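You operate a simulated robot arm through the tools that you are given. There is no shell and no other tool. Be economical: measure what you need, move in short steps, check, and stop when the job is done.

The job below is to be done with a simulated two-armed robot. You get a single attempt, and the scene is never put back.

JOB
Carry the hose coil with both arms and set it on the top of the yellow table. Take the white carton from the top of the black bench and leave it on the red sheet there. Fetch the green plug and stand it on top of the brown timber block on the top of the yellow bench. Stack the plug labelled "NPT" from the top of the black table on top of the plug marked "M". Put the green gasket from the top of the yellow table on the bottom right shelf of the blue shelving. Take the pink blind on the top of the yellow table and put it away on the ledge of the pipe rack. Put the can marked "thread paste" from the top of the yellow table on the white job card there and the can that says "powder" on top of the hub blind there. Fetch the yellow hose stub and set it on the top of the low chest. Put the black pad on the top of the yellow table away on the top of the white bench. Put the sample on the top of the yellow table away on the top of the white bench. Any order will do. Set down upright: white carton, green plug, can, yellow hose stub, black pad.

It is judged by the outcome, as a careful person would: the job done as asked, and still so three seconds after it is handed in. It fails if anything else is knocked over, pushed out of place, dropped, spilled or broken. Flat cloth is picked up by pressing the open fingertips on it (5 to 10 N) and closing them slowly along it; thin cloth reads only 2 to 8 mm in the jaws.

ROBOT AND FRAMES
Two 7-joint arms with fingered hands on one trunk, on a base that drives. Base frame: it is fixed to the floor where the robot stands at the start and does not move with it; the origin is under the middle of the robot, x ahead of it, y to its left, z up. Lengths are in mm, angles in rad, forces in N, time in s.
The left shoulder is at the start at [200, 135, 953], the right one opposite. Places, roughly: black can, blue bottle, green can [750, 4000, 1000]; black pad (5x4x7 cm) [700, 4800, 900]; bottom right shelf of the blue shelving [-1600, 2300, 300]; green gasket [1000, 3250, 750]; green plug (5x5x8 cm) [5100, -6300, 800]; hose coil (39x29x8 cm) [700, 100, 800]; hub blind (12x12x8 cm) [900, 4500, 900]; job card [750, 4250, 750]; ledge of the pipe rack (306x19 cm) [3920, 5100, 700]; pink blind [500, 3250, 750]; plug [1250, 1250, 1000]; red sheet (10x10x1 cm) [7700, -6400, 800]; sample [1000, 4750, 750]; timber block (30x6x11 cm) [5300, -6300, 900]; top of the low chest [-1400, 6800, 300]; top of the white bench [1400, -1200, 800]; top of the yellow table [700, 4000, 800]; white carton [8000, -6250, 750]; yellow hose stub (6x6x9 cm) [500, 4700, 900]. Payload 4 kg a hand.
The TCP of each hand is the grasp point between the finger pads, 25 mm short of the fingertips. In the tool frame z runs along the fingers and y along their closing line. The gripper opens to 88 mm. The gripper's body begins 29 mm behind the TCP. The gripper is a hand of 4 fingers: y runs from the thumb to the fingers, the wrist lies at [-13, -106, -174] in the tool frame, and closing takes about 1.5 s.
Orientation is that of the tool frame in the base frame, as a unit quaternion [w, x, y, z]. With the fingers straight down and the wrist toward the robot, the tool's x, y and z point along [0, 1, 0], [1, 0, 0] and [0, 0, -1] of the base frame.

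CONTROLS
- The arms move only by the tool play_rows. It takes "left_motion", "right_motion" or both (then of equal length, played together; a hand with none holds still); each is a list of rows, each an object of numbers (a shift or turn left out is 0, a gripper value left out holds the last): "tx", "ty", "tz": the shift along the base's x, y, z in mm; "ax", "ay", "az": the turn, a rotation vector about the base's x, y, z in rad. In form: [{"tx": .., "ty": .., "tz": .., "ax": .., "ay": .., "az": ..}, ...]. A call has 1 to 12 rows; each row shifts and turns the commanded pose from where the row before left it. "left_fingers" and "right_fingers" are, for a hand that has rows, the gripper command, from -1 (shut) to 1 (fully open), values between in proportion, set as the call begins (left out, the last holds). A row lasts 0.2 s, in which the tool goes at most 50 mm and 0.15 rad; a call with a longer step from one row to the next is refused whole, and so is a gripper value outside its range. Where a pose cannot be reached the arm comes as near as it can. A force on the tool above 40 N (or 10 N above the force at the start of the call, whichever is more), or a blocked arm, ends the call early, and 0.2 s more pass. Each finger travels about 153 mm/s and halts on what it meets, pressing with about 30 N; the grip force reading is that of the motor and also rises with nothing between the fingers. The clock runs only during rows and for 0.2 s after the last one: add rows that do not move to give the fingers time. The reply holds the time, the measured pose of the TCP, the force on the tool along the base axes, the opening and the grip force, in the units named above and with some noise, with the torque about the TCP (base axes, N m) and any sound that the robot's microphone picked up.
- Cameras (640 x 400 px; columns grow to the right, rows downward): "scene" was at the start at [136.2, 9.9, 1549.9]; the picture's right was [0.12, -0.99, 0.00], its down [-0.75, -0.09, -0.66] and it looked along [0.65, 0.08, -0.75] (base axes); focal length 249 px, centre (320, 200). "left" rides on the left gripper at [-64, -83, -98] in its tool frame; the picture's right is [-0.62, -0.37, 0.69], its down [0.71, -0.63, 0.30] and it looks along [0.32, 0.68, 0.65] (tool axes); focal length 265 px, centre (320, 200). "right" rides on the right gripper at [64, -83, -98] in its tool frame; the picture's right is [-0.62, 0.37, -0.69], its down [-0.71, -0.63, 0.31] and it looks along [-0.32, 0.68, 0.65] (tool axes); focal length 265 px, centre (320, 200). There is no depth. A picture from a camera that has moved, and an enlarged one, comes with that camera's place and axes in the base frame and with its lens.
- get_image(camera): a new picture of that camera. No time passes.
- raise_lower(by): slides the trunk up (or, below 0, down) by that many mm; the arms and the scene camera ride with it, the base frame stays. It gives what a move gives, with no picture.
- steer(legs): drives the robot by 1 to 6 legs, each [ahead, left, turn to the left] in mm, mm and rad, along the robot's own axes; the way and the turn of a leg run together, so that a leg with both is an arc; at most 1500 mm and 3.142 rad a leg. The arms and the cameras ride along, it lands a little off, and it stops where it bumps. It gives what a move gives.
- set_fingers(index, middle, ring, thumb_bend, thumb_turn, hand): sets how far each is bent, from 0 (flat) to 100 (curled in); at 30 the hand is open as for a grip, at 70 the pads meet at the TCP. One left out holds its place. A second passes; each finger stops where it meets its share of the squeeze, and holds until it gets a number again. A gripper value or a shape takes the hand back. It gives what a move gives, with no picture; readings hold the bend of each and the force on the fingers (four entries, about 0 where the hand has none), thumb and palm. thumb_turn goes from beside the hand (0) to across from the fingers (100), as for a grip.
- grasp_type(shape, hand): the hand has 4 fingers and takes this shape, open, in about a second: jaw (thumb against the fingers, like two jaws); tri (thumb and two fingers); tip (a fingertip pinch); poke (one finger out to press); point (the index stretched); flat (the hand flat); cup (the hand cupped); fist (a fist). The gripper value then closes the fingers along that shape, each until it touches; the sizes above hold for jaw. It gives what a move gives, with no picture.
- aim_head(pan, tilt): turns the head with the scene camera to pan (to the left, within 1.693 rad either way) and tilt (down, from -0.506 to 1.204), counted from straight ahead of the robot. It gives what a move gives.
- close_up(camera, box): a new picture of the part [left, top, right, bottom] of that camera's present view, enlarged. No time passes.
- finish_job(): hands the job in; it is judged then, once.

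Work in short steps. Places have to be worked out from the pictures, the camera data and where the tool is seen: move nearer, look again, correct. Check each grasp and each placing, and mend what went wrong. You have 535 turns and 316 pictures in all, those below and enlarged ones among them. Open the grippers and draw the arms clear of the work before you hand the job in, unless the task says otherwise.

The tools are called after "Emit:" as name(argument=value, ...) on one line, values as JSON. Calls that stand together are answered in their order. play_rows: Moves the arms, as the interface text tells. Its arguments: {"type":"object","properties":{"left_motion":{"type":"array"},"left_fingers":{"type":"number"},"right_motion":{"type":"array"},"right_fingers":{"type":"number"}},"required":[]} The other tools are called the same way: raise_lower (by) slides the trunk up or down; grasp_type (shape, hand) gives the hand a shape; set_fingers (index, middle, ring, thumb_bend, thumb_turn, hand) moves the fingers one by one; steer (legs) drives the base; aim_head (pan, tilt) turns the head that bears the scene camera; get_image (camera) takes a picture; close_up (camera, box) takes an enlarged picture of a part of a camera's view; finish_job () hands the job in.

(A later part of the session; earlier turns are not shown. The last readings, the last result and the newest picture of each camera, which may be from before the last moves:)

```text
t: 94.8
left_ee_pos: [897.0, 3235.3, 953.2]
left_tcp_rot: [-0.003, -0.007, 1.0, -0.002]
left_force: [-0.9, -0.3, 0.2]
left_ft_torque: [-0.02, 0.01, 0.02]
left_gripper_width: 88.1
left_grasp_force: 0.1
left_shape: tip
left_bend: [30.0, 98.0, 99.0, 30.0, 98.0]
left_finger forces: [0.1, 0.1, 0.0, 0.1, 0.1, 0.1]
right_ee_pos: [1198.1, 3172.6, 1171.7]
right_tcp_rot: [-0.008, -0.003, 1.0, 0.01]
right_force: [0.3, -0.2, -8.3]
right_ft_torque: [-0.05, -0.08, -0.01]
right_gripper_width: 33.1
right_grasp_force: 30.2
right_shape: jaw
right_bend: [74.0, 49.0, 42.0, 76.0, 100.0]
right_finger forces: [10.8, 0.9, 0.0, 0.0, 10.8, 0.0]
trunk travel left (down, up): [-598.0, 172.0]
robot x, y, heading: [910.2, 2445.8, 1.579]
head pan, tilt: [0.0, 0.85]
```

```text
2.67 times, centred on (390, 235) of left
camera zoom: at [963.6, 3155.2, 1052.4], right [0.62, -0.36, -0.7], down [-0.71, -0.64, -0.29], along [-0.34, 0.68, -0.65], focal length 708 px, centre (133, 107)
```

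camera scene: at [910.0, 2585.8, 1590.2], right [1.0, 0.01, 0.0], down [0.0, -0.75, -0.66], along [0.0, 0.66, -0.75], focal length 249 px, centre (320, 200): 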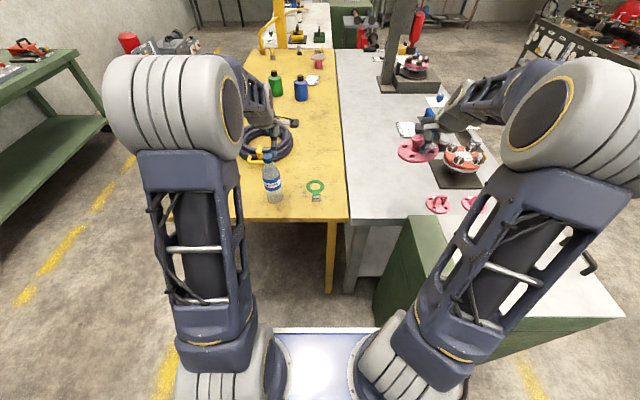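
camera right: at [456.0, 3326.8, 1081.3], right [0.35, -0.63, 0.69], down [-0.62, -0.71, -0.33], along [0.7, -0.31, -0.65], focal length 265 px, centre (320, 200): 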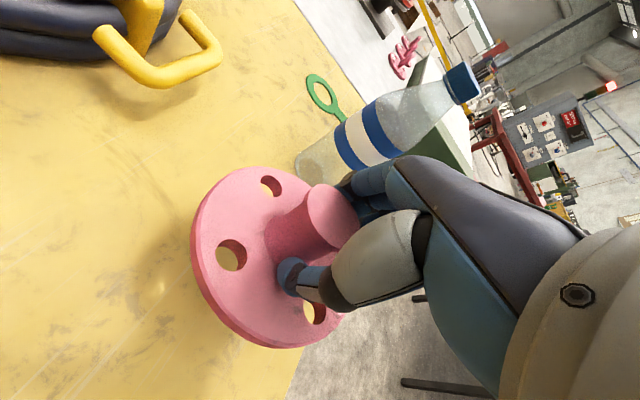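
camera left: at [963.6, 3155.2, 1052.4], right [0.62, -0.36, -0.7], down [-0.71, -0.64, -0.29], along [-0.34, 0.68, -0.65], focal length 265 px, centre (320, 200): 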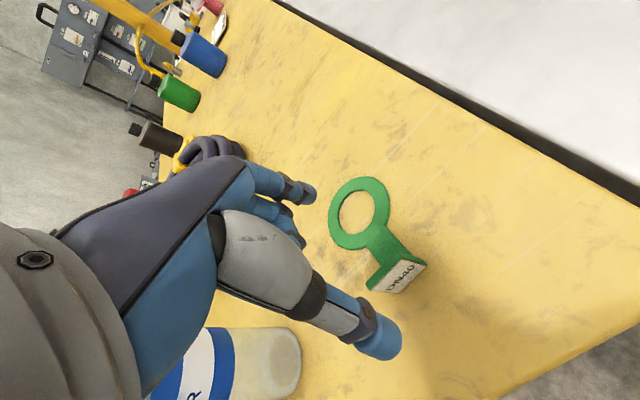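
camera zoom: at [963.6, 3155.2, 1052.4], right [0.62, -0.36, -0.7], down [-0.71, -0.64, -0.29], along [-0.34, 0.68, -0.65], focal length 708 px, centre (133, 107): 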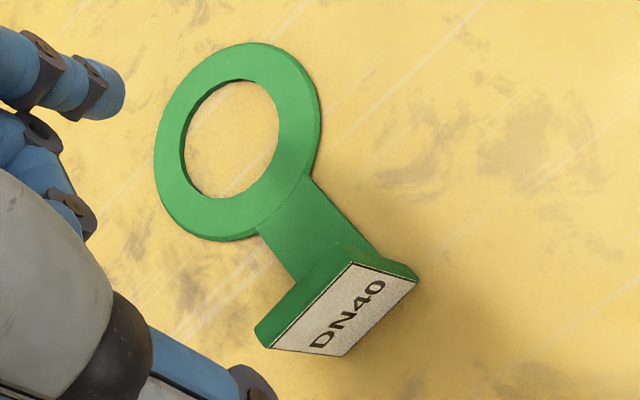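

The flap is ~40 mm tall (top ≈882), at [891,3236]. Descend to TCP 874 and close.

Emit:
play_rows(left_motion=[{"tx": -5, "ty": 1.5, "tz": -20}, {"tz": -25}, {"tz": -20}, {"tz": -13}, {}])

Emit:
play_rows(left_motion=[{}, {}, {}, {}, {}, {}, {}, {}], left_fingers=-1)

Emit:
get_image(camera="left")

```text
t: 96.0
left_ee_pos: [892.8, 3238.3, 875.8]
left_tcp_rot: [-0.004, -0.007, 1.0, -0.004]
left_force: [0.1, 0.2, 0.7]
left_ft_torque: [0.01, 0.01, 0.0]
left_gripper_width: 88.1
left_grasp_force: 0.1
left_shape: tip
left_bend: [30.0, 98.0, 99.0, 30.0, 98.0]
left_finger forces: [0.9, 0.0, 0.0, 0.1, 0.0, 0.0]
right_ee_pos: [1197.7, 3175.0, 1173.9]
right_tcp_rot: [-0.009, -0.002, 1.0, 0.011]
right_force: [-0.1, -0.1, -8.1]
right_ft_torque: [-0.05, -0.04, -0.01]
right_gripper_width: 32.9
right_grasp_force: 29.8
right_shape: jaw
right_bend: [74.0, 49.0, 42.0, 76.0, 100.0]
right_finger forces: [10.8, 0.7, 0.0, 0.1, 10.9, 0.0]
trunk travel left (down, up): [-598.0, 172.0]
robot x, y, heading: [910.6, 2445.7, 1.58]
head pan, tilt: [0.0, 0.85]
```

```text
t: 97.8
left_ee_pos: [892.9, 3239.2, 878.3]
left_tcp_rot: [-0.005, -0.007, 1.0, 0.0]
left_force: [1.6, -1.6, 25.2]
left_ft_torque: [1.16, -0.06, -0.14]
left_gripper_width: 45.7
left_grasp_force: 29.9
left_shape: tip
left_bend: [41.0, 99.0, 100.0, 74.0, 100.0]
left_finger forces: [38.1, 8.1, 0.1, 0.1, 26.2, 0.0]
right_ee_pos: [1198.0, 3171.9, 1173.0]
right_tcp_rot: [-0.008, -0.003, 1.0, 0.011]
right_force: [0.4, 0.0, -7.8]
right_ft_torque: [-0.08, -0.08, -0.01]
right_gripper_width: 32.8
right_grasp_force: 29.8
right_shape: jaw
right_bend: [74.0, 49.0, 42.0, 76.0, 100.0]
right_finger forces: [10.7, 0.8, 0.0, 0.0, 10.9, 0.1]
trunk travel left (down, up): [-598.0, 172.0]
robot x, y, heading: [913.2, 2446.7, 1.579]
head pan, tilt: [0.0, 0.85]
```

```text
268 pictures are left
camera left: at [958.6, 3156.9, 977.0], right [0.62, -0.36, -0.7], down [-0.71, -0.64, -0.3], along [-0.34, 0.68, -0.65], focal length 265 px, centre (320, 200)
```

left: 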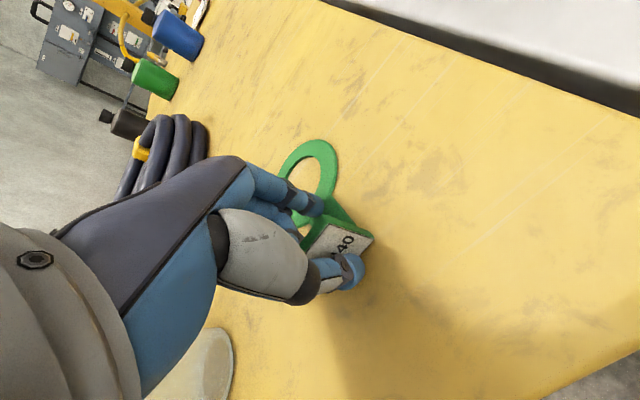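

The index tip is jammed on the tab. I open, raise 14 mm and close again.

Emit:
play_rows(left_motion=[{}, {}, {}, {"tz": 6}, {"tz": 6}], left_fingers=1)

Emit:
play_rows(left_motion=[{}, {}, {}, {}, {}, {}, {}, {}], left_fingers=-1)

Emit:
get_image(camera="left")

```text
t: 99.0
left_ee_pos: [891.7, 3236.9, 885.8]
left_tcp_rot: [-0.004, -0.007, 1.0, -0.006]
left_force: [-0.9, 0.3, 0.5]
left_ft_torque: [-0.01, -0.01, 0.04]
left_gripper_width: 87.8
left_grasp_force: 0.0
left_shape: tip
left_bend: [30.0, 98.0, 99.0, 30.0, 98.0]
left_finger forces: [0.1, 0.0, 0.0, 0.0, 0.0, 0.0]
right_ee_pos: [1198.2, 3173.5, 1171.7]
right_tcp_rot: [-0.009, -0.003, 1.0, 0.011]
right_force: [1.0, -0.2, -7.8]
right_ft_torque: [-0.04, -0.05, -0.02]
right_gripper_width: 33.1
right_grasp_force: 29.7
right_shape: jaw
right_bend: [74.0, 49.0, 42.0, 76.0, 100.0]
right_finger forces: [10.9, 0.8, 0.0, 0.0, 10.9, 0.1]
trunk travel left (down, up): [-598.0, 172.0]
robot x, y, heading: [910.7, 2448.7, 1.578]
head pan, tilt: [0.0, 0.85]
```

```text
t: 100.8
left_ee_pos: [891.6, 3237.8, 886.7]
left_tcp_rot: [-0.004, -0.007, 1.0, -0.003]
left_force: [0.7, 0.1, 0.6]
left_ft_torque: [0.0, -0.02, 0.01]
left_gripper_width: 0.0
left_grasp_force: 29.7
left_shape: tip
left_bend: [70.0, 100.0, 100.0, 70.0, 100.0]
left_finger forces: [27.2, 0.0, 0.0, 0.0, 27.2, 0.0]
right_ee_pos: [1197.9, 3173.8, 1172.4]
right_tcp_rot: [-0.009, -0.003, 1.0, 0.01]
right_force: [0.0, 0.2, -8.6]
right_ft_torque: [-0.04, -0.04, 0.0]
right_gripper_width: 33.2
right_grasp_force: 29.7
right_shape: jaw
right_bend: [74.0, 49.0, 42.0, 76.0, 100.0]
right_finger forces: [10.7, 0.8, 0.1, 0.0, 10.9, 0.1]
trunk travel left (down, up): [-598.0, 172.0]
robot x, y, heading: [910.2, 2445.2, 1.575]
head pan, tilt: [0.0, 0.85]
```

```text
267 pictures are left
camera left: at [958.5, 3156.6, 986.8], right [0.62, -0.36, -0.7], down [-0.71, -0.64, -0.29], along [-0.34, 0.67, -0.65], focal length 265 px, centre (320, 200)
```

left: 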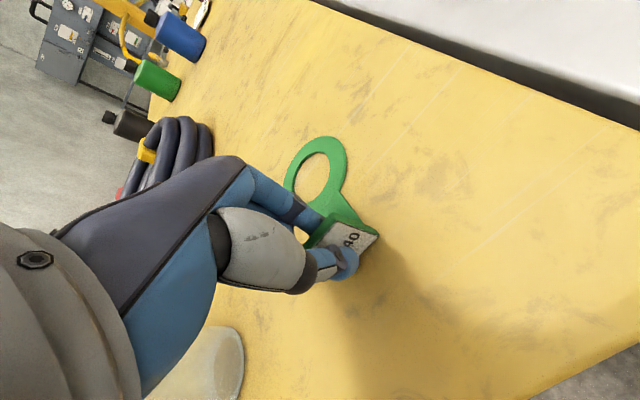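

Width reads 0; I zoom to see whether the flap is between the tips.

Emit:
close_up(camera="left", box=[260, 160, 420, 310])

```text
2.67 times, centred on (340, 235) of left
camera zoom: at [958.5, 3156.6, 986.8], right [0.62, -0.36, -0.7], down [-0.71, -0.64, -0.29], along [-0.34, 0.67, -0.65], focal length 708 px, centre (267, 107)
```

zoom: 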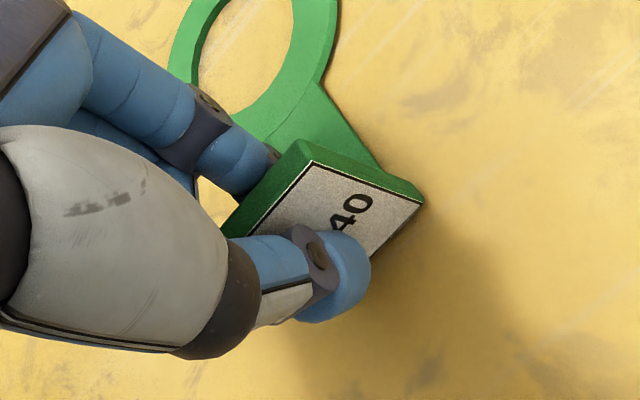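

The flap sits between index and thumb. Test-lift 40 mm.

Emit:
play_rows(left_motion=[{"tz": 10}, {"tz": 10}, {"tz": 20}, {}])

Emit:
get_image(camera="left")

```text
t: 101.8
left_ee_pos: [893.1, 3238.0, 927.5]
left_tcp_rot: [-0.005, -0.007, 1.0, -0.004]
left_force: [-0.4, 0.0, 0.2]
left_ft_torque: [0.02, 0.0, 0.03]
left_gripper_width: 1.6
left_grasp_force: 29.3
left_shape: tip
left_bend: [71.0, 100.0, 100.0, 77.0, 100.0]
left_finger forces: [27.9, 0.1, 0.0, 0.1, 36.3, 0.0]
right_ee_pos: [1197.7, 3173.9, 1171.9]
right_tcp_rot: [-0.009, -0.002, 1.0, 0.01]
right_force: [0.4, -0.3, -8.5]
right_ft_torque: [-0.02, -0.02, 0.01]
right_gripper_width: 33.1
right_grasp_force: 29.7
right_shape: jaw
right_bend: [74.0, 49.0, 42.0, 76.0, 100.0]
right_finger forces: [10.6, 0.7, 0.0, 0.1, 10.8, 0.0]
trunk travel left (down, up): [-598.0, 172.0]
robot x, y, heading: [910.6, 2451.2, 1.583]
head pan, tilt: [0.0, 0.85]
```

```text
265 pictures are left
camera left: at [959.0, 3156.8, 1027.1], right [0.62, -0.36, -0.7], down [-0.71, -0.64, -0.29], along [-0.34, 0.67, -0.66], focal length 265 px, centre (320, 200)
```

left: 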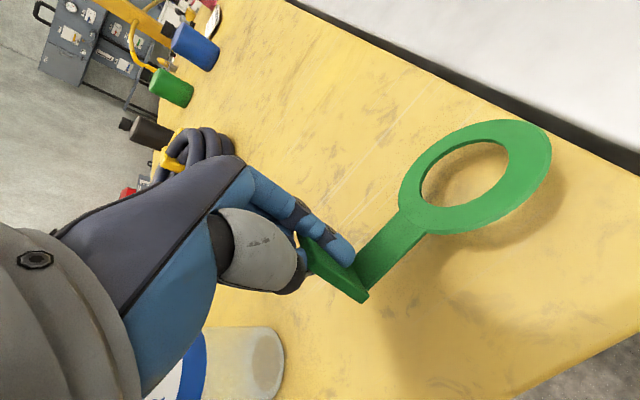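

It lifted, but swivelled on a marginal edge pinch. I set it back down and regrip more centrally.

Emit:
play_rows(left_motion=[{"tz": -15}, {"tz": -14}, {"tz": -5}, {"tz": -3}, {}])

Emit:
play_rows(left_motion=[{}, {}, {}, {"tz": 15}, {"tz": 30}, {"tz": 30}], left_fingers=1)

Emit:
get_image(camera="left")

Emit:
close_up(camera="scene", box=[240, 130, 400, 230])

```text
t: 103.0
left_ee_pos: [891.5, 3238.1, 891.7]
left_tcp_rot: [-0.005, -0.007, 1.0, -0.002]
left_force: [-3.3, 0.1, 16.1]
left_ft_torque: [0.44, -1.11, 0.11]
left_gripper_width: 2.5
left_grasp_force: 30.2
left_shape: tip
left_bend: [71.0, 100.0, 100.0, 78.0, 100.0]
left_finger forces: [41.9, 0.1, 0.0, 0.0, 57.6, 0.1]
right_ee_pos: [1197.9, 3172.4, 1173.4]
right_tcp_rot: [-0.009, -0.002, 1.0, 0.01]
right_force: [0.2, 0.1, -7.7]
right_ft_torque: [-0.05, -0.05, -0.01]
right_gripper_width: 33.1
right_grasp_force: 30.1
right_shape: jaw
right_bend: [74.0, 49.0, 42.0, 76.0, 100.0]
right_finger forces: [10.7, 0.6, 0.0, 0.0, 10.9, 0.0]
trunk travel left (down, up): [-598.0, 172.0]
robot x, y, heading: [912.8, 2442.8, 1.576]
head pan, tilt: [0.0, 0.85]
```

```text
t: 104.4
left_ee_pos: [890.7, 3240.1, 965.5]
left_tcp_rot: [-0.005, -0.007, 1.0, -0.004]
left_force: [0.5, -0.2, -0.8]
left_ft_torque: [0.04, 0.01, -0.02]
left_gripper_width: 87.7
left_grasp_force: 0.1
left_shape: tip
left_bend: [30.0, 98.0, 99.0, 30.0, 98.0]
left_finger forces: [0.0, 0.0, 0.0, 0.0, 0.0, 0.0]
right_ee_pos: [1198.9, 3173.9, 1171.3]
right_tcp_rot: [-0.009, -0.003, 1.0, 0.011]
right_force: [0.3, 0.0, -9.0]
right_ft_torque: [-0.04, 0.0, 0.02]
right_gripper_width: 32.8
right_grasp_force: 30.0
right_shape: jaw
right_bend: [74.0, 49.0, 42.0, 76.0, 100.0]
right_finger forces: [10.8, 0.7, 0.0, 0.0, 10.9, 0.0]
trunk travel left (down, up): [-598.0, 172.0]
robot x, y, heading: [913.3, 2447.6, 1.576]
head pan, tilt: [0.0, 0.85]
```

```text
264 pictures are left
camera left: at [958.9, 3158.2, 1065.2], right [0.62, -0.36, -0.7], down [-0.71, -0.64, -0.29], along [-0.34, 0.67, -0.66], focal length 265 px, centre (320, 200)
```

left: 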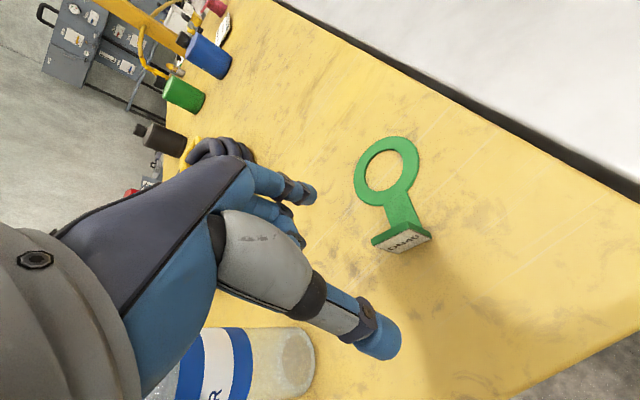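

```text
4.00 times, centred on (320, 180) of scene
camera zoom: at [910.0, 2586.0, 1590.1], right [1.0, 0.01, 0.0], down [0.0, -0.75, -0.66], along [0.0, 0.66, -0.75], focal length 995 px, centre (320, 280)
```

zoom: 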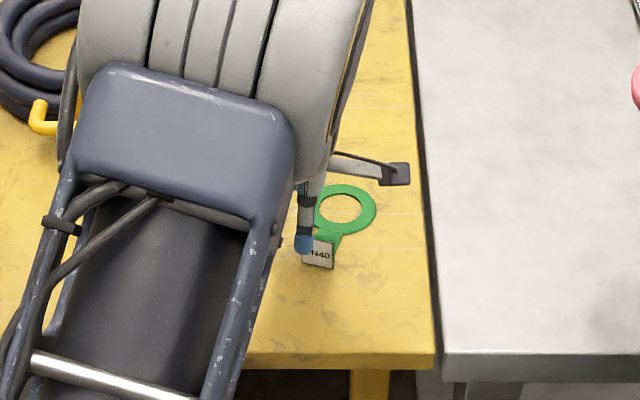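

Flap now at ≈[905,3259], yawed −0.4. I use the full jaw shape, align yaw and regrip at the centre.

Emit:
grasp_type(hand="left", shape="jaw")

Emit:
play_rows(left_motion=[{"tx": 5, "ty": 6, "az": -0.14}, {"tx": 5, "ty": 6, "az": -0.13}, {"tx": 4, "ty": 7, "az": -0.13}, {"tz": -25}, {"tz": -25}, {"tz": -20}, {"tz": -8}, {}])

Emit:
get_image(camera="left")

```text
t: 105.3
left_ee_pos: [892.2, 3238.3, 965.6]
left_tcp_rot: [-0.005, -0.007, 1.0, -0.003]
left_force: [-0.3, 0.9, -0.5]
left_ft_torque: [-0.01, 0.02, -0.01]
left_gripper_width: 87.6
left_grasp_force: 0.0
left_shape: jaw
left_bend: [30.0, 30.0, 30.0, 30.0, 98.0]
left_finger forces: [0.0, 0.0, 0.1, 0.0, 0.1, 0.0]
right_ee_pos: [1198.0, 3173.8, 1172.3]
right_tcp_rot: [-0.008, -0.002, 1.0, 0.01]
right_force: [0.2, -0.7, -7.6]
right_ft_torque: [-0.06, -0.05, 0.03]
right_gripper_width: 33.0
right_grasp_force: 30.1
right_shape: jaw
right_bend: [74.0, 49.0, 42.0, 76.0, 100.0]
right_finger forces: [10.6, 0.6, 0.0, 0.0, 10.8, 0.0]
trunk travel left (down, up): [-598.0, 172.0]
robot x, y, heading: [908.7, 2445.8, 1.576]
head pan, tilt: [0.0, 0.85]
```

```text
t: 107.1
left_ee_pos: [907.0, 3257.5, 886.4]
left_tcp_rot: [-0.005, 0.192, 0.981, -0.002]
left_force: [0.4, 0.5, 0.8]
left_ft_torque: [0.0, -0.01, -0.01]
left_gripper_width: 87.5
left_grasp_force: 0.0
left_shape: jaw
left_bend: [30.0, 30.0, 30.0, 30.0, 98.0]
left_finger forces: [0.1, 0.1, 0.1, 0.0, 0.1, 0.0]
right_ee_pos: [1198.6, 3173.8, 1172.3]
right_tcp_rot: [-0.009, -0.002, 1.0, 0.011]
right_force: [-0.1, -0.1, -7.7]
right_ft_torque: [-0.05, -0.03, 0.01]
right_gripper_width: 32.8
right_grasp_force: 30.3
right_shape: jaw
right_bend: [74.0, 49.0, 42.0, 76.0, 100.0]
right_finger forces: [10.7, 0.7, 0.0, 0.0, 10.8, 0.0]
trunk travel left (down, up): [-598.0, 172.0]
robot x, y, heading: [913.6, 2446.8, 1.582]
head pan, tilt: [0.0, 0.85]
```

```text
262 pictures are left
camera left: at [936.2, 3157.0, 985.7], right [0.43, -0.58, -0.7], down [-0.9, -0.32, -0.29], along [-0.05, 0.75, -0.65], focal length 265 px, centre (320, 200)
```

left: 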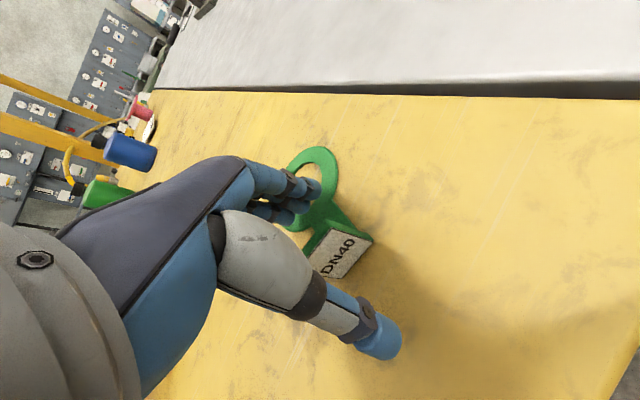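

Aligned. Closing the jaw on the flap.

Emit:
play_rows(left_motion=[{}, {}, {}, {}, {}, {}, {}, {}], left_fingers=-1)

Emit:
play_rows(left_motion=[{"tz": 10}, {"tz": 20}, {"tz": 20}, {}])

Emit:
get_image(camera="left")

```text
t: 108.9
left_ee_pos: [907.2, 3258.8, 885.9]
left_tcp_rot: [-0.006, 0.192, 0.981, -0.003]
left_force: [0.9, -0.8, -1.1]
left_ft_torque: [0.03, -0.01, -0.05]
left_gripper_width: 0.0
left_grasp_force: 29.8
left_shape: jaw
left_bend: [69.0, 70.0, 70.0, 70.0, 100.0]
left_finger forces: [16.9, 8.9, 1.3, 0.0, 26.9, 0.0]
right_ee_pos: [1197.6, 3174.1, 1172.6]
right_tcp_rot: [-0.009, -0.003, 1.0, 0.01]
right_force: [-0.2, -0.5, -8.5]
right_ft_torque: [-0.06, -0.05, -0.02]
right_gripper_width: 32.9
right_grasp_force: 30.1
right_shape: jaw
right_bend: [74.0, 49.0, 42.0, 76.0, 100.0]
right_finger forces: [10.8, 0.8, 0.0, 0.0, 10.9, 0.0]
trunk travel left (down, up): [-598.0, 172.0]
robot x, y, heading: [913.2, 2452.2, 1.576]
head pan, tilt: [0.0, 0.85]
```

```text
t: 109.9
left_ee_pos: [904.5, 3260.4, 935.4]
left_tcp_rot: [-0.004, 0.192, 0.981, -0.003]
left_force: [-0.2, 0.3, -0.3]
left_ft_torque: [-0.03, 0.0, 0.01]
left_gripper_width: 0.0
left_grasp_force: 30.0
left_shape: jaw
left_bend: [68.0, 70.0, 70.0, 70.0, 100.0]
left_finger forces: [17.7, 9.2, 1.1, 0.0, 27.5, 0.0]
right_ee_pos: [1196.7, 3172.9, 1172.2]
right_tcp_rot: [-0.009, -0.003, 1.0, 0.01]
right_force: [-0.1, -0.7, -7.2]
right_ft_torque: [-0.08, -0.03, 0.0]
right_gripper_width: 32.7
right_grasp_force: 30.6
right_shape: jaw
right_bend: [74.0, 49.0, 42.0, 76.0, 100.0]
right_finger forces: [10.7, 0.7, 0.1, 0.1, 10.8, 0.0]
trunk travel left (down, up): [-598.0, 172.0]
robot x, y, heading: [911.4, 2447.1, 1.579]
head pan, tilt: [0.0, 0.85]
```

```text
261 pictures are left
camera left: at [935.2, 3157.9, 1035.4], right [0.43, -0.58, -0.7], down [-0.9, -0.32, -0.29], along [-0.05, 0.75, -0.65], focal length 265 px, centre (320, 200)
```

left: 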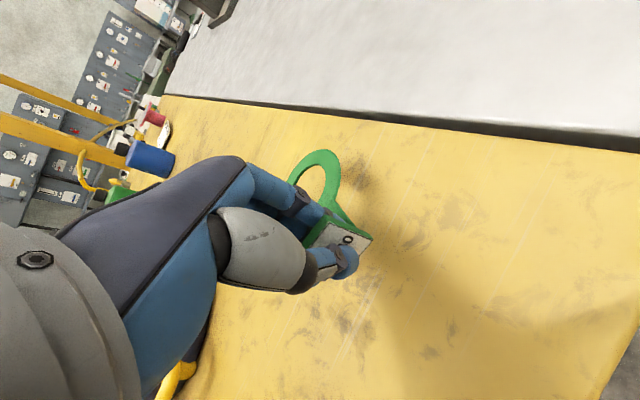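

Gasket is held firmly. I lift it above the bottle height and strafe back to the aisle, then turn toward the blue shelving.

Emit:
play_rows(left_motion=[{"tz": 45}, {"tz": 45}, {"tz": 45}, {"tz": 45}, {"tz": 40, "az": 0.13}, {"az": 0.13}, {"az": 0.14}])

Emit:
steer(legs=[[0, 1360, 0], [0, 0, 1.571]])

Emit:
aim_head(pan=0.0, tilt=0.6)

Emit:
get_image(camera="scene")

```text
t: 111.5
left_ee_pos: [906.7, 3256.9, 1155.5]
left_tcp_rot: [-0.005, -0.009, 1.0, -0.004]
left_force: [-0.5, -0.1, 0.0]
left_ft_torque: [0.03, 0.01, 0.01]
left_gripper_width: 0.1
left_grasp_force: 30.0
left_shape: jaw
left_bend: [68.0, 69.0, 70.0, 70.0, 100.0]
left_finger forces: [17.8, 9.3, 1.0, 0.0, 27.7, 0.0]
right_ee_pos: [1198.2, 3173.7, 1172.0]
right_tcp_rot: [-0.009, -0.003, 1.0, 0.01]
right_force: [-0.8, 0.3, -8.0]
right_ft_torque: [-0.03, -0.02, 0.05]
right_gripper_width: 32.9
right_grasp_force: 29.9
right_shape: jaw
right_bend: [74.0, 49.0, 42.0, 76.0, 100.0]
right_finger forces: [10.7, 0.6, 0.1, 0.1, 10.7, 0.0]
trunk travel left (down, up): [-598.0, 172.0]
robot x, y, heading: [912.4, 2447.0, 1.575]
head pan, tilt: [0.0, 0.85]
```

```text
t: 122.3
left_ee_pos: [-1281.9, 2391.9, 1156.0]
left_tcp_rot: [0.0, 0.723, -0.691, 0.005]
left_force: [0.2, -0.2, -0.9]
left_ft_torque: [-0.01, 0.02, 0.01]
left_gripper_width: 0.0
left_grasp_force: 30.1
left_shape: jaw
left_bend: [68.0, 70.0, 70.0, 71.0, 100.0]
left_finger forces: [17.6, 9.0, 0.9, 0.0, 27.0, 0.1]
right_ee_pos: [-1208.3, 2685.7, 1171.4]
right_tcp_rot: [0.013, 0.72, -0.694, -0.001]
right_force: [0.6, 0.5, -8.5]
right_ft_torque: [0.04, -0.06, 0.04]
right_gripper_width: 32.7
right_grasp_force: 30.3
right_shape: jaw
right_bend: [74.0, 49.0, 42.0, 76.0, 100.0]
right_finger forces: [10.2, 0.8, 0.0, 0.1, 10.2, 0.0]
trunk travel left (down, up): [-598.0, 172.0]
robot x, y, heading: [-472.0, 2419.4, -3.105]
head pan, tilt: [0.0, 0.85]
```

```text
t: 123.1
left_ee_pos: [-1283.7, 2390.6, 1153.7]
left_tcp_rot: [0.0, 0.723, -0.691, 0.006]
left_force: [-0.1, -0.3, -0.7]
left_ft_torque: [-0.03, 0.0, 0.03]
left_gripper_width: 0.0
left_grasp_force: 29.9
left_shape: jaw
left_bend: [68.0, 70.0, 70.0, 71.0, 100.0]
left_finger forces: [17.5, 8.9, 0.9, 0.0, 27.0, 0.0]
right_ee_pos: [-1206.7, 2684.8, 1172.4]
right_tcp_rot: [0.014, 0.719, -0.694, -0.001]
right_force: [0.0, -0.3, -6.8]
right_ft_torque: [0.04, -0.09, 0.01]
right_gripper_width: 32.4
right_grasp_force: 29.6
right_shape: jaw
right_bend: [74.0, 49.0, 42.0, 76.0, 100.0]
right_finger forces: [10.2, 0.9, 0.1, 0.0, 10.4, 0.0]
trunk travel left (down, up): [-598.0, 172.0]
robot x, y, heading: [-472.4, 2421.7, -3.103]
head pan, tilt: [0.0, 0.6]
```

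```text
260 pictures are left
camera scene: at [-622.2, 2417.2, 1611.0], right [-0.04, 1.0, 0.0], down [0.57, 0.02, -0.82], along [-0.82, -0.03, -0.57], focal length 249 px, centre (320, 200)
```

scene: 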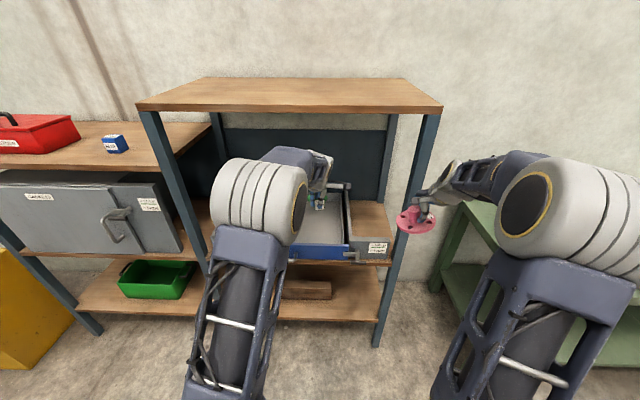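

The right bay's bottom shelf (z≈300, front edge x≈−1390) has free room near y≈2600, right of a wood block. I back off, retract the blind hand, shift, and lower the trunk to work there.

Emit:
steer(legs=[[-170, -180, 0], [0, 0, -0.037]])

Emit:
play_rows(right_motion=[{"tx": 30}, {"tx": 30}, {"tx": 30}, {}])

Emit:
raise_lower(by=-540)

Emit:
aim_head(pan=0.0, tilt=0.5)

Emit:
get_image(camera="scene")

```text
t: 125.2
left_ee_pos: [-1117.7, 2607.9, 1154.8]
left_tcp_rot: [0.0, 0.709, -0.705, 0.006]
left_force: [-0.4, -0.2, -0.1]
left_ft_torque: [-0.01, -0.03, -0.01]
left_gripper_width: 0.1
left_grasp_force: 29.6
left_shape: jaw
left_bend: [68.0, 70.0, 70.0, 71.0, 100.0]
left_finger forces: [17.7, 9.0, 0.9, 0.0, 27.0, 0.0]
right_ee_pos: [-1031.9, 2899.7, 1172.0]
right_tcp_rot: [-0.013, -0.706, 0.708, 0.001]
right_force: [0.3, 0.3, -8.3]
right_ft_torque: [0.05, -0.05, 0.0]
right_gripper_width: 32.8
right_grasp_force: 29.7
right_shape: jaw
right_bend: [74.0, 49.0, 42.0, 76.0, 100.0]
right_finger forces: [10.4, 1.0, 0.0, 0.0, 10.5, 0.0]
trunk travel left (down, up): [-598.0, 172.0]
robot x, y, heading: [-305.2, 2605.0, 3.142]
head pan, tilt: [0.0, 0.6]
```

```text
t: 126.2
left_ee_pos: [-1119.3, 2608.5, 1155.4]
left_tcp_rot: [0.001, 0.709, -0.705, 0.007]
left_force: [0.0, -0.1, 0.4]
left_ft_torque: [0.02, -0.02, -0.01]
left_gripper_width: 0.1
left_grasp_force: 30.0
left_shape: jaw
left_bend: [68.0, 70.0, 70.0, 71.0, 100.0]
left_finger forces: [17.6, 9.0, 0.9, 0.0, 27.0, 0.1]
right_ee_pos: [-941.2, 2899.0, 1172.1]
right_tcp_rot: [-0.014, -0.706, 0.708, 0.001]
right_force: [0.7, 0.3, -8.0]
right_ft_torque: [0.02, -0.06, 0.02]
right_gripper_width: 32.7
right_grasp_force: 29.7
right_shape: jaw
right_bend: [74.0, 50.0, 42.0, 76.0, 100.0]
right_finger forces: [10.3, 0.8, 0.1, 0.0, 10.4, 0.1]
trunk travel left (down, up): [-598.0, 172.0]
robot x, y, heading: [-310.9, 2606.4, 3.137]
head pan, tilt: [0.0, 0.6]
```

```text
refused: -540 is not a number from -400 to 400
```

```text
t: 126.9
left_ee_pos: [-1118.6, 2607.4, 1154.8]
left_tcp_rot: [0.001, 0.709, -0.705, 0.006]
left_force: [-0.8, -0.5, -0.6]
left_ft_torque: [0.01, 0.01, 0.02]
left_gripper_width: 0.0
left_grasp_force: 29.7
left_shape: jaw
left_bend: [68.0, 70.0, 70.0, 71.0, 100.0]
left_finger forces: [17.6, 9.1, 1.0, 0.0, 27.0, 0.0]
right_ee_pos: [-940.6, 2898.9, 1172.4]
right_tcp_rot: [-0.013, -0.706, 0.709, 0.001]
right_force: [-0.6, -0.9, -8.2]
right_ft_torque: [0.01, -0.05, -0.01]
right_gripper_width: 32.4
right_grasp_force: 29.8
right_shape: jaw
right_bend: [74.0, 50.0, 42.0, 76.0, 100.0]
right_finger forces: [10.2, 0.9, 0.0, 0.0, 10.3, 0.0]
trunk travel left (down, up): [-598.0, 172.0]
robot x, y, heading: [-310.5, 2604.9, 3.14]
head pan, tilt: [0.0, 0.499]
```

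```text
259 pictures are left
camera scene: at [-460.1, 2608.0, 1620.1], right [0.0, 1.0, 0.0], down [0.48, 0.0, -0.88], along [-0.88, 0.0, -0.48], focal length 249 px, centre (320, 200)
```

scene: 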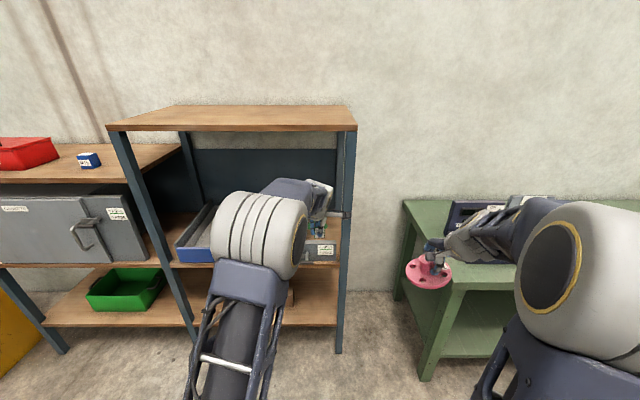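

Lower in two moves.

Emit:
raise_lower(by=-400)

Emit:
raise_lower(by=-150)

Emit:
get_image(camera="scene")

Emit:
get_image(camera="left")

```text
t: 130.8
left_ee_pos: [-1117.5, 2607.8, 755.4]
left_tcp_rot: [0.0, 0.709, -0.705, 0.005]
left_force: [-0.6, -0.2, -0.9]
left_ft_torque: [0.01, -0.01, -0.01]
left_gripper_width: 0.0
left_grasp_force: 29.9
left_shape: jaw
left_bend: [68.0, 70.0, 70.0, 71.0, 100.0]
left_finger forces: [17.7, 9.0, 0.9, 0.0, 27.0, 0.0]
right_ee_pos: [-942.6, 2898.4, 771.7]
right_tcp_rot: [-0.014, -0.705, 0.709, 0.001]
right_force: [-1.1, 0.4, -8.4]
right_ft_torque: [0.05, -0.06, 0.0]
right_gripper_width: 32.8
right_grasp_force: 30.3
right_shape: jaw
right_bend: [74.0, 50.0, 42.0, 76.0, 100.0]
right_finger forces: [10.2, 0.9, 0.0, 0.0, 10.4, 0.0]
trunk travel left (down, up): [-198.0, 572.0]
robot x, y, heading: [-307.3, 2609.9, 3.14]
head pan, tilt: [0.0, 0.499]
```

```text
t: 132.5
left_ee_pos: [-1118.0, 2608.1, 605.9]
left_tcp_rot: [0.001, 0.709, -0.705, 0.006]
left_force: [-0.3, 0.2, -0.6]
left_ft_torque: [-0.04, 0.01, 0.0]
left_gripper_width: 0.2
left_grasp_force: 30.4
left_shape: jaw
left_bend: [68.0, 70.0, 70.0, 71.0, 100.0]
left_finger forces: [17.5, 8.9, 0.9, 0.0, 27.0, 0.0]
right_ee_pos: [-942.0, 2898.1, 621.8]
right_tcp_rot: [-0.013, -0.706, 0.708, 0.002]
right_force: [-0.5, -0.1, -9.0]
right_ft_torque: [0.02, -0.05, 0.0]
right_gripper_width: 32.6
right_grasp_force: 30.0
right_shape: jaw
right_bend: [74.0, 50.0, 42.0, 76.0, 100.0]
right_finger forces: [10.1, 0.9, 0.1, 0.0, 10.2, 0.0]
trunk travel left (down, up): [-48.0, 722.0]
robot x, y, heading: [-308.5, 2609.4, 3.14]
head pan, tilt: [0.0, 0.499]
```

```text
258 pictures are left
camera scene: at [-460.0, 2607.9, 1070.2], right [0.0, 1.0, 0.0], down [0.48, 0.0, -0.88], along [-0.88, 0.0, -0.48], focal length 249 px, centre (320, 200)
```

scene: 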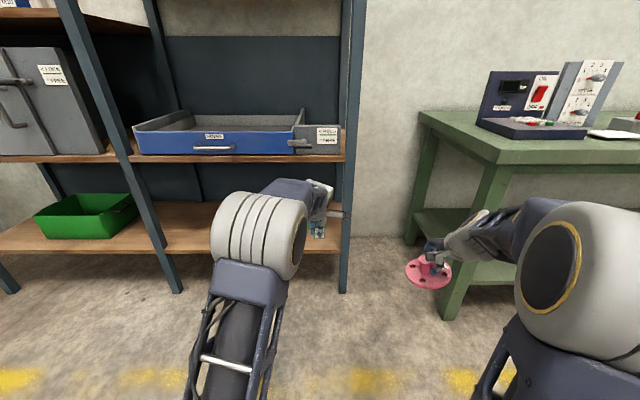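

```text
257 pictures are left
camera left: at [-1035.7, 2674.3, 705.2], right [0.37, 0.62, -0.7], down [0.64, -0.71, -0.29], along [-0.68, -0.33, -0.66], focal length 265 px, centre (320, 200)
```

left: 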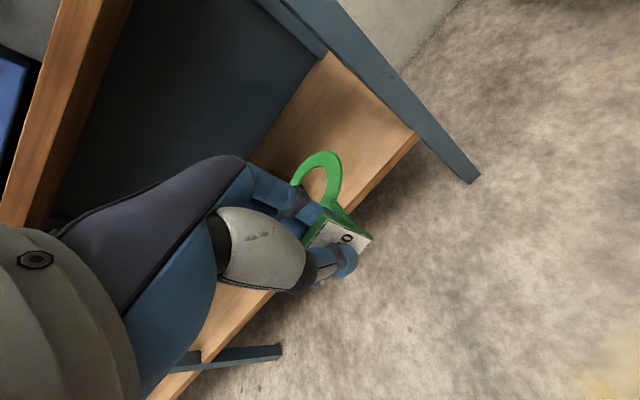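

Clearances look good (shelf edge x≈−1390, mid-shelf underside ≈725). Lower the left hand to 420 and drive forward 350.

Emit:
play_rows(left_motion=[{"tz": -37}, {"tz": -37}, {"tz": -37}, {"tz": -37}, {"tz": -37}, {}])

Emit:
steer(legs=[[345, 0, 0]])

Emit:
get_image(camera="left")

Emit:
get_image(camera="scene")

```text
t: 133.9
left_ee_pos: [-1119.2, 2607.1, 421.0]
left_tcp_rot: [0.001, 0.71, -0.704, 0.006]
left_force: [0.2, -0.3, -1.4]
left_ft_torque: [0.0, 0.02, -0.03]
left_gripper_width: 0.0
left_grasp_force: 29.7
left_shape: jaw
left_bend: [68.0, 70.0, 70.0, 71.0, 100.0]
left_finger forces: [17.7, 9.1, 0.7, 0.1, 27.3, 0.1]
right_ee_pos: [-942.1, 2898.6, 620.8]
right_tcp_rot: [-0.014, -0.706, 0.709, 0.001]
right_force: [0.2, 0.4, -8.3]
right_ft_torque: [0.02, -0.06, 0.0]
right_gripper_width: 32.4
right_grasp_force: 29.7
right_shape: jaw
right_bend: [74.0, 50.0, 42.0, 76.0, 100.0]
right_finger forces: [10.2, 0.8, 0.1, 0.1, 10.1, 0.0]
trunk travel left (down, up): [-48.0, 722.0]
robot x, y, heading: [-308.6, 2604.7, 3.138]
head pan, tilt: [0.0, 0.499]
```

```text
t: 136.2
left_ee_pos: [-1465.9, 2602.1, 421.1]
left_tcp_rot: [0.001, 0.712, -0.703, 0.005]
left_force: [-0.7, 0.1, -0.1]
left_ft_torque: [0.0, 0.0, 0.0]
left_gripper_width: 0.1
left_grasp_force: 30.1
left_shape: jaw
left_bend: [68.0, 70.0, 70.0, 71.0, 100.0]
left_finger forces: [17.9, 9.1, 0.7, 0.1, 27.4, 0.0]
right_ee_pos: [-1288.2, 2894.0, 621.4]
right_tcp_rot: [0.014, 0.708, -0.706, -0.001]
right_force: [0.5, -0.5, -7.3]
right_ft_torque: [0.06, -0.04, 0.01]
right_gripper_width: 32.3
right_grasp_force: 29.7
right_shape: jaw
right_bend: [74.0, 50.0, 42.0, 76.0, 100.0]
right_finger forces: [10.0, 0.9, 0.0, 0.0, 9.9, 0.1]
trunk travel left (down, up): [-48.0, 722.0]
robot x, y, heading: [-653.3, 2603.5, -3.137]
head pan, tilt: [0.0, 0.499]
```

```text
256 pictures are left
camera left: at [-1383.0, 2668.5, 520.6], right [0.37, 0.62, -0.7], down [0.64, -0.71, -0.29], along [-0.68, -0.34, -0.66], focal length 265 px, centre (320, 200)
```

left: 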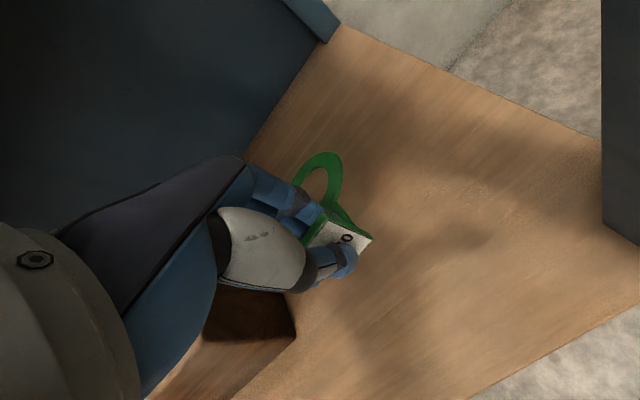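

```text
255 pictures are left
camera scene: at [-805.8, 2606.5, 1070.1], right [0.0, 1.0, 0.0], down [0.48, 0.0, -0.88], along [-0.88, 0.0, -0.48], focal length 249 px, centre (320, 200)
```

scene: 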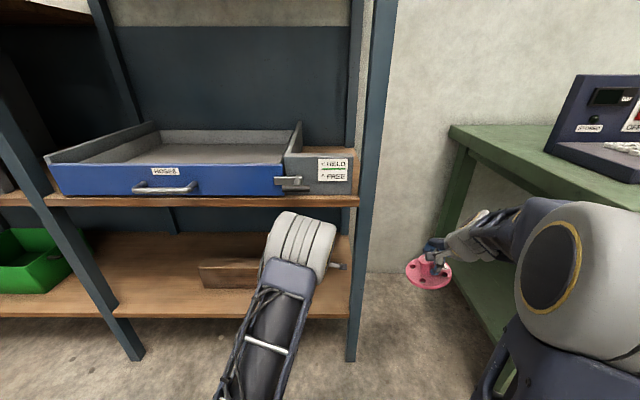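

Over clear shelf board. Descend gently until contact.

Emit:
play_rows(left_motion=[{"tz": -20}, {"tz": -20}, {"tz": -15}, {"tz": -5}, {"tz": -4}, {"tz": -4}, {"tz": -4}, {"tz": -4}, {}])

Emit:
close_up(camera="left", box=[240, 120, 440, 320])

```text
t: 138.2
left_ee_pos: [-1463.9, 2602.4, 343.9]
left_tcp_rot: [0.0, 0.712, -0.703, 0.006]
left_force: [1.1, -0.6, 0.7]
left_ft_torque: [0.01, 0.02, -0.03]
left_gripper_width: 0.4
left_grasp_force: 29.7
left_shape: jaw
left_bend: [68.0, 70.0, 70.0, 71.0, 100.0]
left_finger forces: [17.9, 9.1, 0.6, 0.0, 27.4, 0.1]
right_ee_pos: [-1290.1, 2893.7, 622.9]
right_tcp_rot: [0.014, 0.709, -0.705, 0.0]
right_force: [-0.2, 0.9, -7.2]
right_ft_torque: [0.03, -0.09, 0.02]
right_gripper_width: 32.5
right_grasp_force: 29.8
right_shape: jaw
right_bend: [74.0, 50.0, 42.0, 76.0, 100.0]
right_finger forces: [10.1, 0.8, 0.0, 0.1, 10.0, 0.0]
trunk travel left (down, up): [-48.0, 722.0]
robot x, y, heading: [-651.3, 2605.7, -3.135]
head pan, tilt: [0.0, 0.499]
```

```text
2.00 times, centred on (340, 220) of left
camera zoom: at [-1382.4, 2669.0, 444.2], right [0.37, 0.62, -0.7], down [0.64, -0.71, -0.29], along [-0.68, -0.34, -0.65], focal length 531 px, centre (280, 160)
```

zoom: 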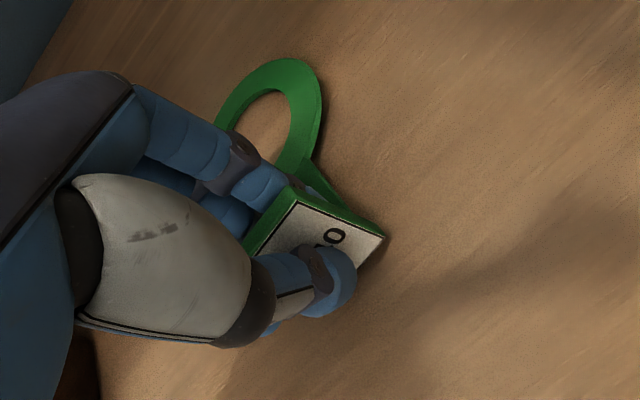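

Nearly down; a few more mm with force watch.

Emit:
play_rows(left_motion=[{"tz": -3}, {"tz": -3}, {"tz": -3}, {}])

```text
t: 139.2
left_ee_pos: [-1463.8, 2601.7, 335.2]
left_tcp_rot: [0.001, 0.711, -0.703, 0.006]
left_force: [0.6, 0.4, 0.9]
left_ft_torque: [-0.01, 0.07, -0.01]
left_gripper_width: 0.0
left_grasp_force: 29.8
left_shape: jaw
left_bend: [68.0, 70.0, 70.0, 71.0, 100.0]
left_finger forces: [17.8, 9.4, 0.8, 0.1, 27.6, 0.1]
right_ee_pos: [-1289.4, 2893.6, 622.5]
right_tcp_rot: [0.015, 0.708, -0.706, -0.001]
right_force: [-0.7, -0.1, -8.3]
right_ft_torque: [0.03, -0.06, 0.0]
right_gripper_width: 32.5
right_grasp_force: 30.0
right_shape: jaw
right_bend: [74.0, 50.0, 42.0, 76.0, 100.0]
right_finger forces: [10.0, 0.7, 0.0, 0.0, 10.0, 0.0]
trunk travel left (down, up): [-48.0, 722.0]
robot x, y, heading: [-656.7, 2606.5, -3.135]
head pan, tilt: [0.0, 0.499]
```

Emit:
play_rows(left_motion=[{"tz": -3}, {"tz": -3}, {"tz": -3}, {"tz": -3}, {}])

Emit:
close_up(camera="left", box=[240, 120, 440, 320])

```text
t: 140.0
left_ee_pos: [-1468.9, 2602.4, 332.4]
left_tcp_rot: [0.005, 0.712, -0.702, -0.002]
left_force: [4.6, -1.5, 17.8]
left_ft_torque: [-0.03, -0.05, -0.01]
left_gripper_width: 0.9
left_grasp_force: 30.2
left_shape: jaw
left_bend: [69.0, 70.0, 70.0, 71.0, 100.0]
left_finger forces: [18.6, 9.5, 1.4, 0.1, 31.9, 0.0]
right_ee_pos: [-1288.9, 2893.1, 620.9]
right_tcp_rot: [0.014, 0.709, -0.705, 0.001]
right_force: [-0.3, -0.6, -8.3]
right_ft_torque: [0.0, -0.08, 0.01]
right_gripper_width: 32.9
right_grasp_force: 29.7
right_shape: jaw
right_bend: [74.0, 50.0, 42.0, 76.0, 100.0]
right_finger forces: [10.1, 0.7, 0.0, 0.1, 9.9, 0.1]
trunk travel left (down, up): [-48.0, 722.0]
robot x, y, heading: [-654.2, 2606.1, -3.14]
head pan, tilt: [0.0, 0.499]
stopped in row 4 (left hand): the force on the tool passed its limit at 42 N (the readings are from after the stop); the commanded pose is now the measured one
```

```text
2.00 times, centred on (340, 220) of left
camera zoom: at [-1386.5, 2668.7, 432.6], right [0.35, 0.62, -0.7], down [0.64, -0.71, -0.31], along [-0.69, -0.34, -0.65], focal length 531 px, centre (280, 160)
```

zoom: 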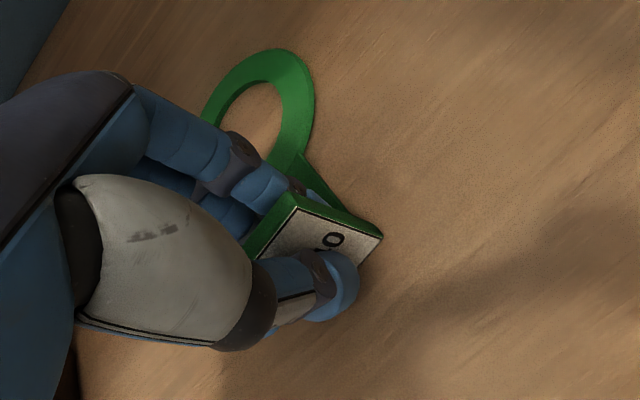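

Contact. Open the fingers, rise, and check.

Emit:
play_rows(left_motion=[{}, {}, {}, {}, {"tz": 10}, {"tz": 25}, {"tz": 30}, {"tz": 30}], left_fingers=1)

Emit:
get_image(camera="left")

```text
t: 141.8
left_ee_pos: [-1470.4, 2601.2, 426.6]
left_tcp_rot: [0.005, 0.712, -0.703, 0.001]
left_force: [-0.6, 0.0, -1.2]
left_ft_torque: [0.0, 0.01, -0.01]
left_gripper_width: 87.7
left_grasp_force: 0.1
left_shape: jaw
left_bend: [30.0, 30.0, 30.0, 30.0, 98.0]
left_finger forces: [0.1, 0.0, 0.0, 0.1, 0.0, 0.0]
right_ee_pos: [-1288.5, 2893.3, 621.2]
right_tcp_rot: [0.014, 0.708, -0.706, 0.0]
right_force: [0.1, 0.0, -8.2]
right_ft_torque: [0.03, -0.04, 0.01]
right_gripper_width: 32.9
right_grasp_force: 30.2
right_shape: jaw
right_bend: [74.0, 50.0, 42.0, 76.0, 100.0]
right_finger forces: [10.1, 0.7, 0.0, 0.1, 9.8, 0.1]
trunk travel left (down, up): [-48.0, 722.0]
robot x, y, heading: [-655.6, 2607.2, -3.136]
head pan, tilt: [0.0, 0.499]
```

```text
252 pictures are left
camera left: at [-1387.4, 2666.9, 526.8], right [0.36, 0.62, -0.7], down [0.64, -0.71, -0.3], along [-0.68, -0.34, -0.65], focal length 265 px, centre (320, 200)
```

left: 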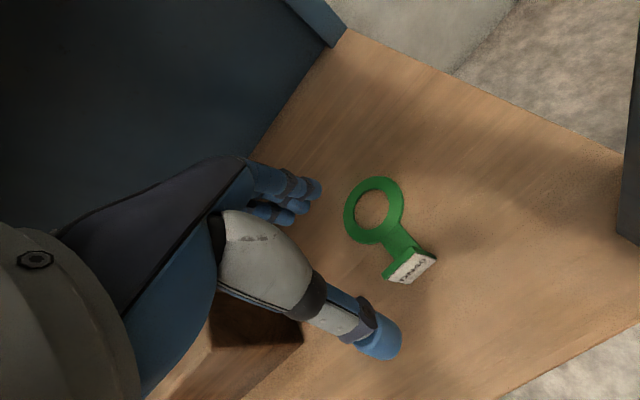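

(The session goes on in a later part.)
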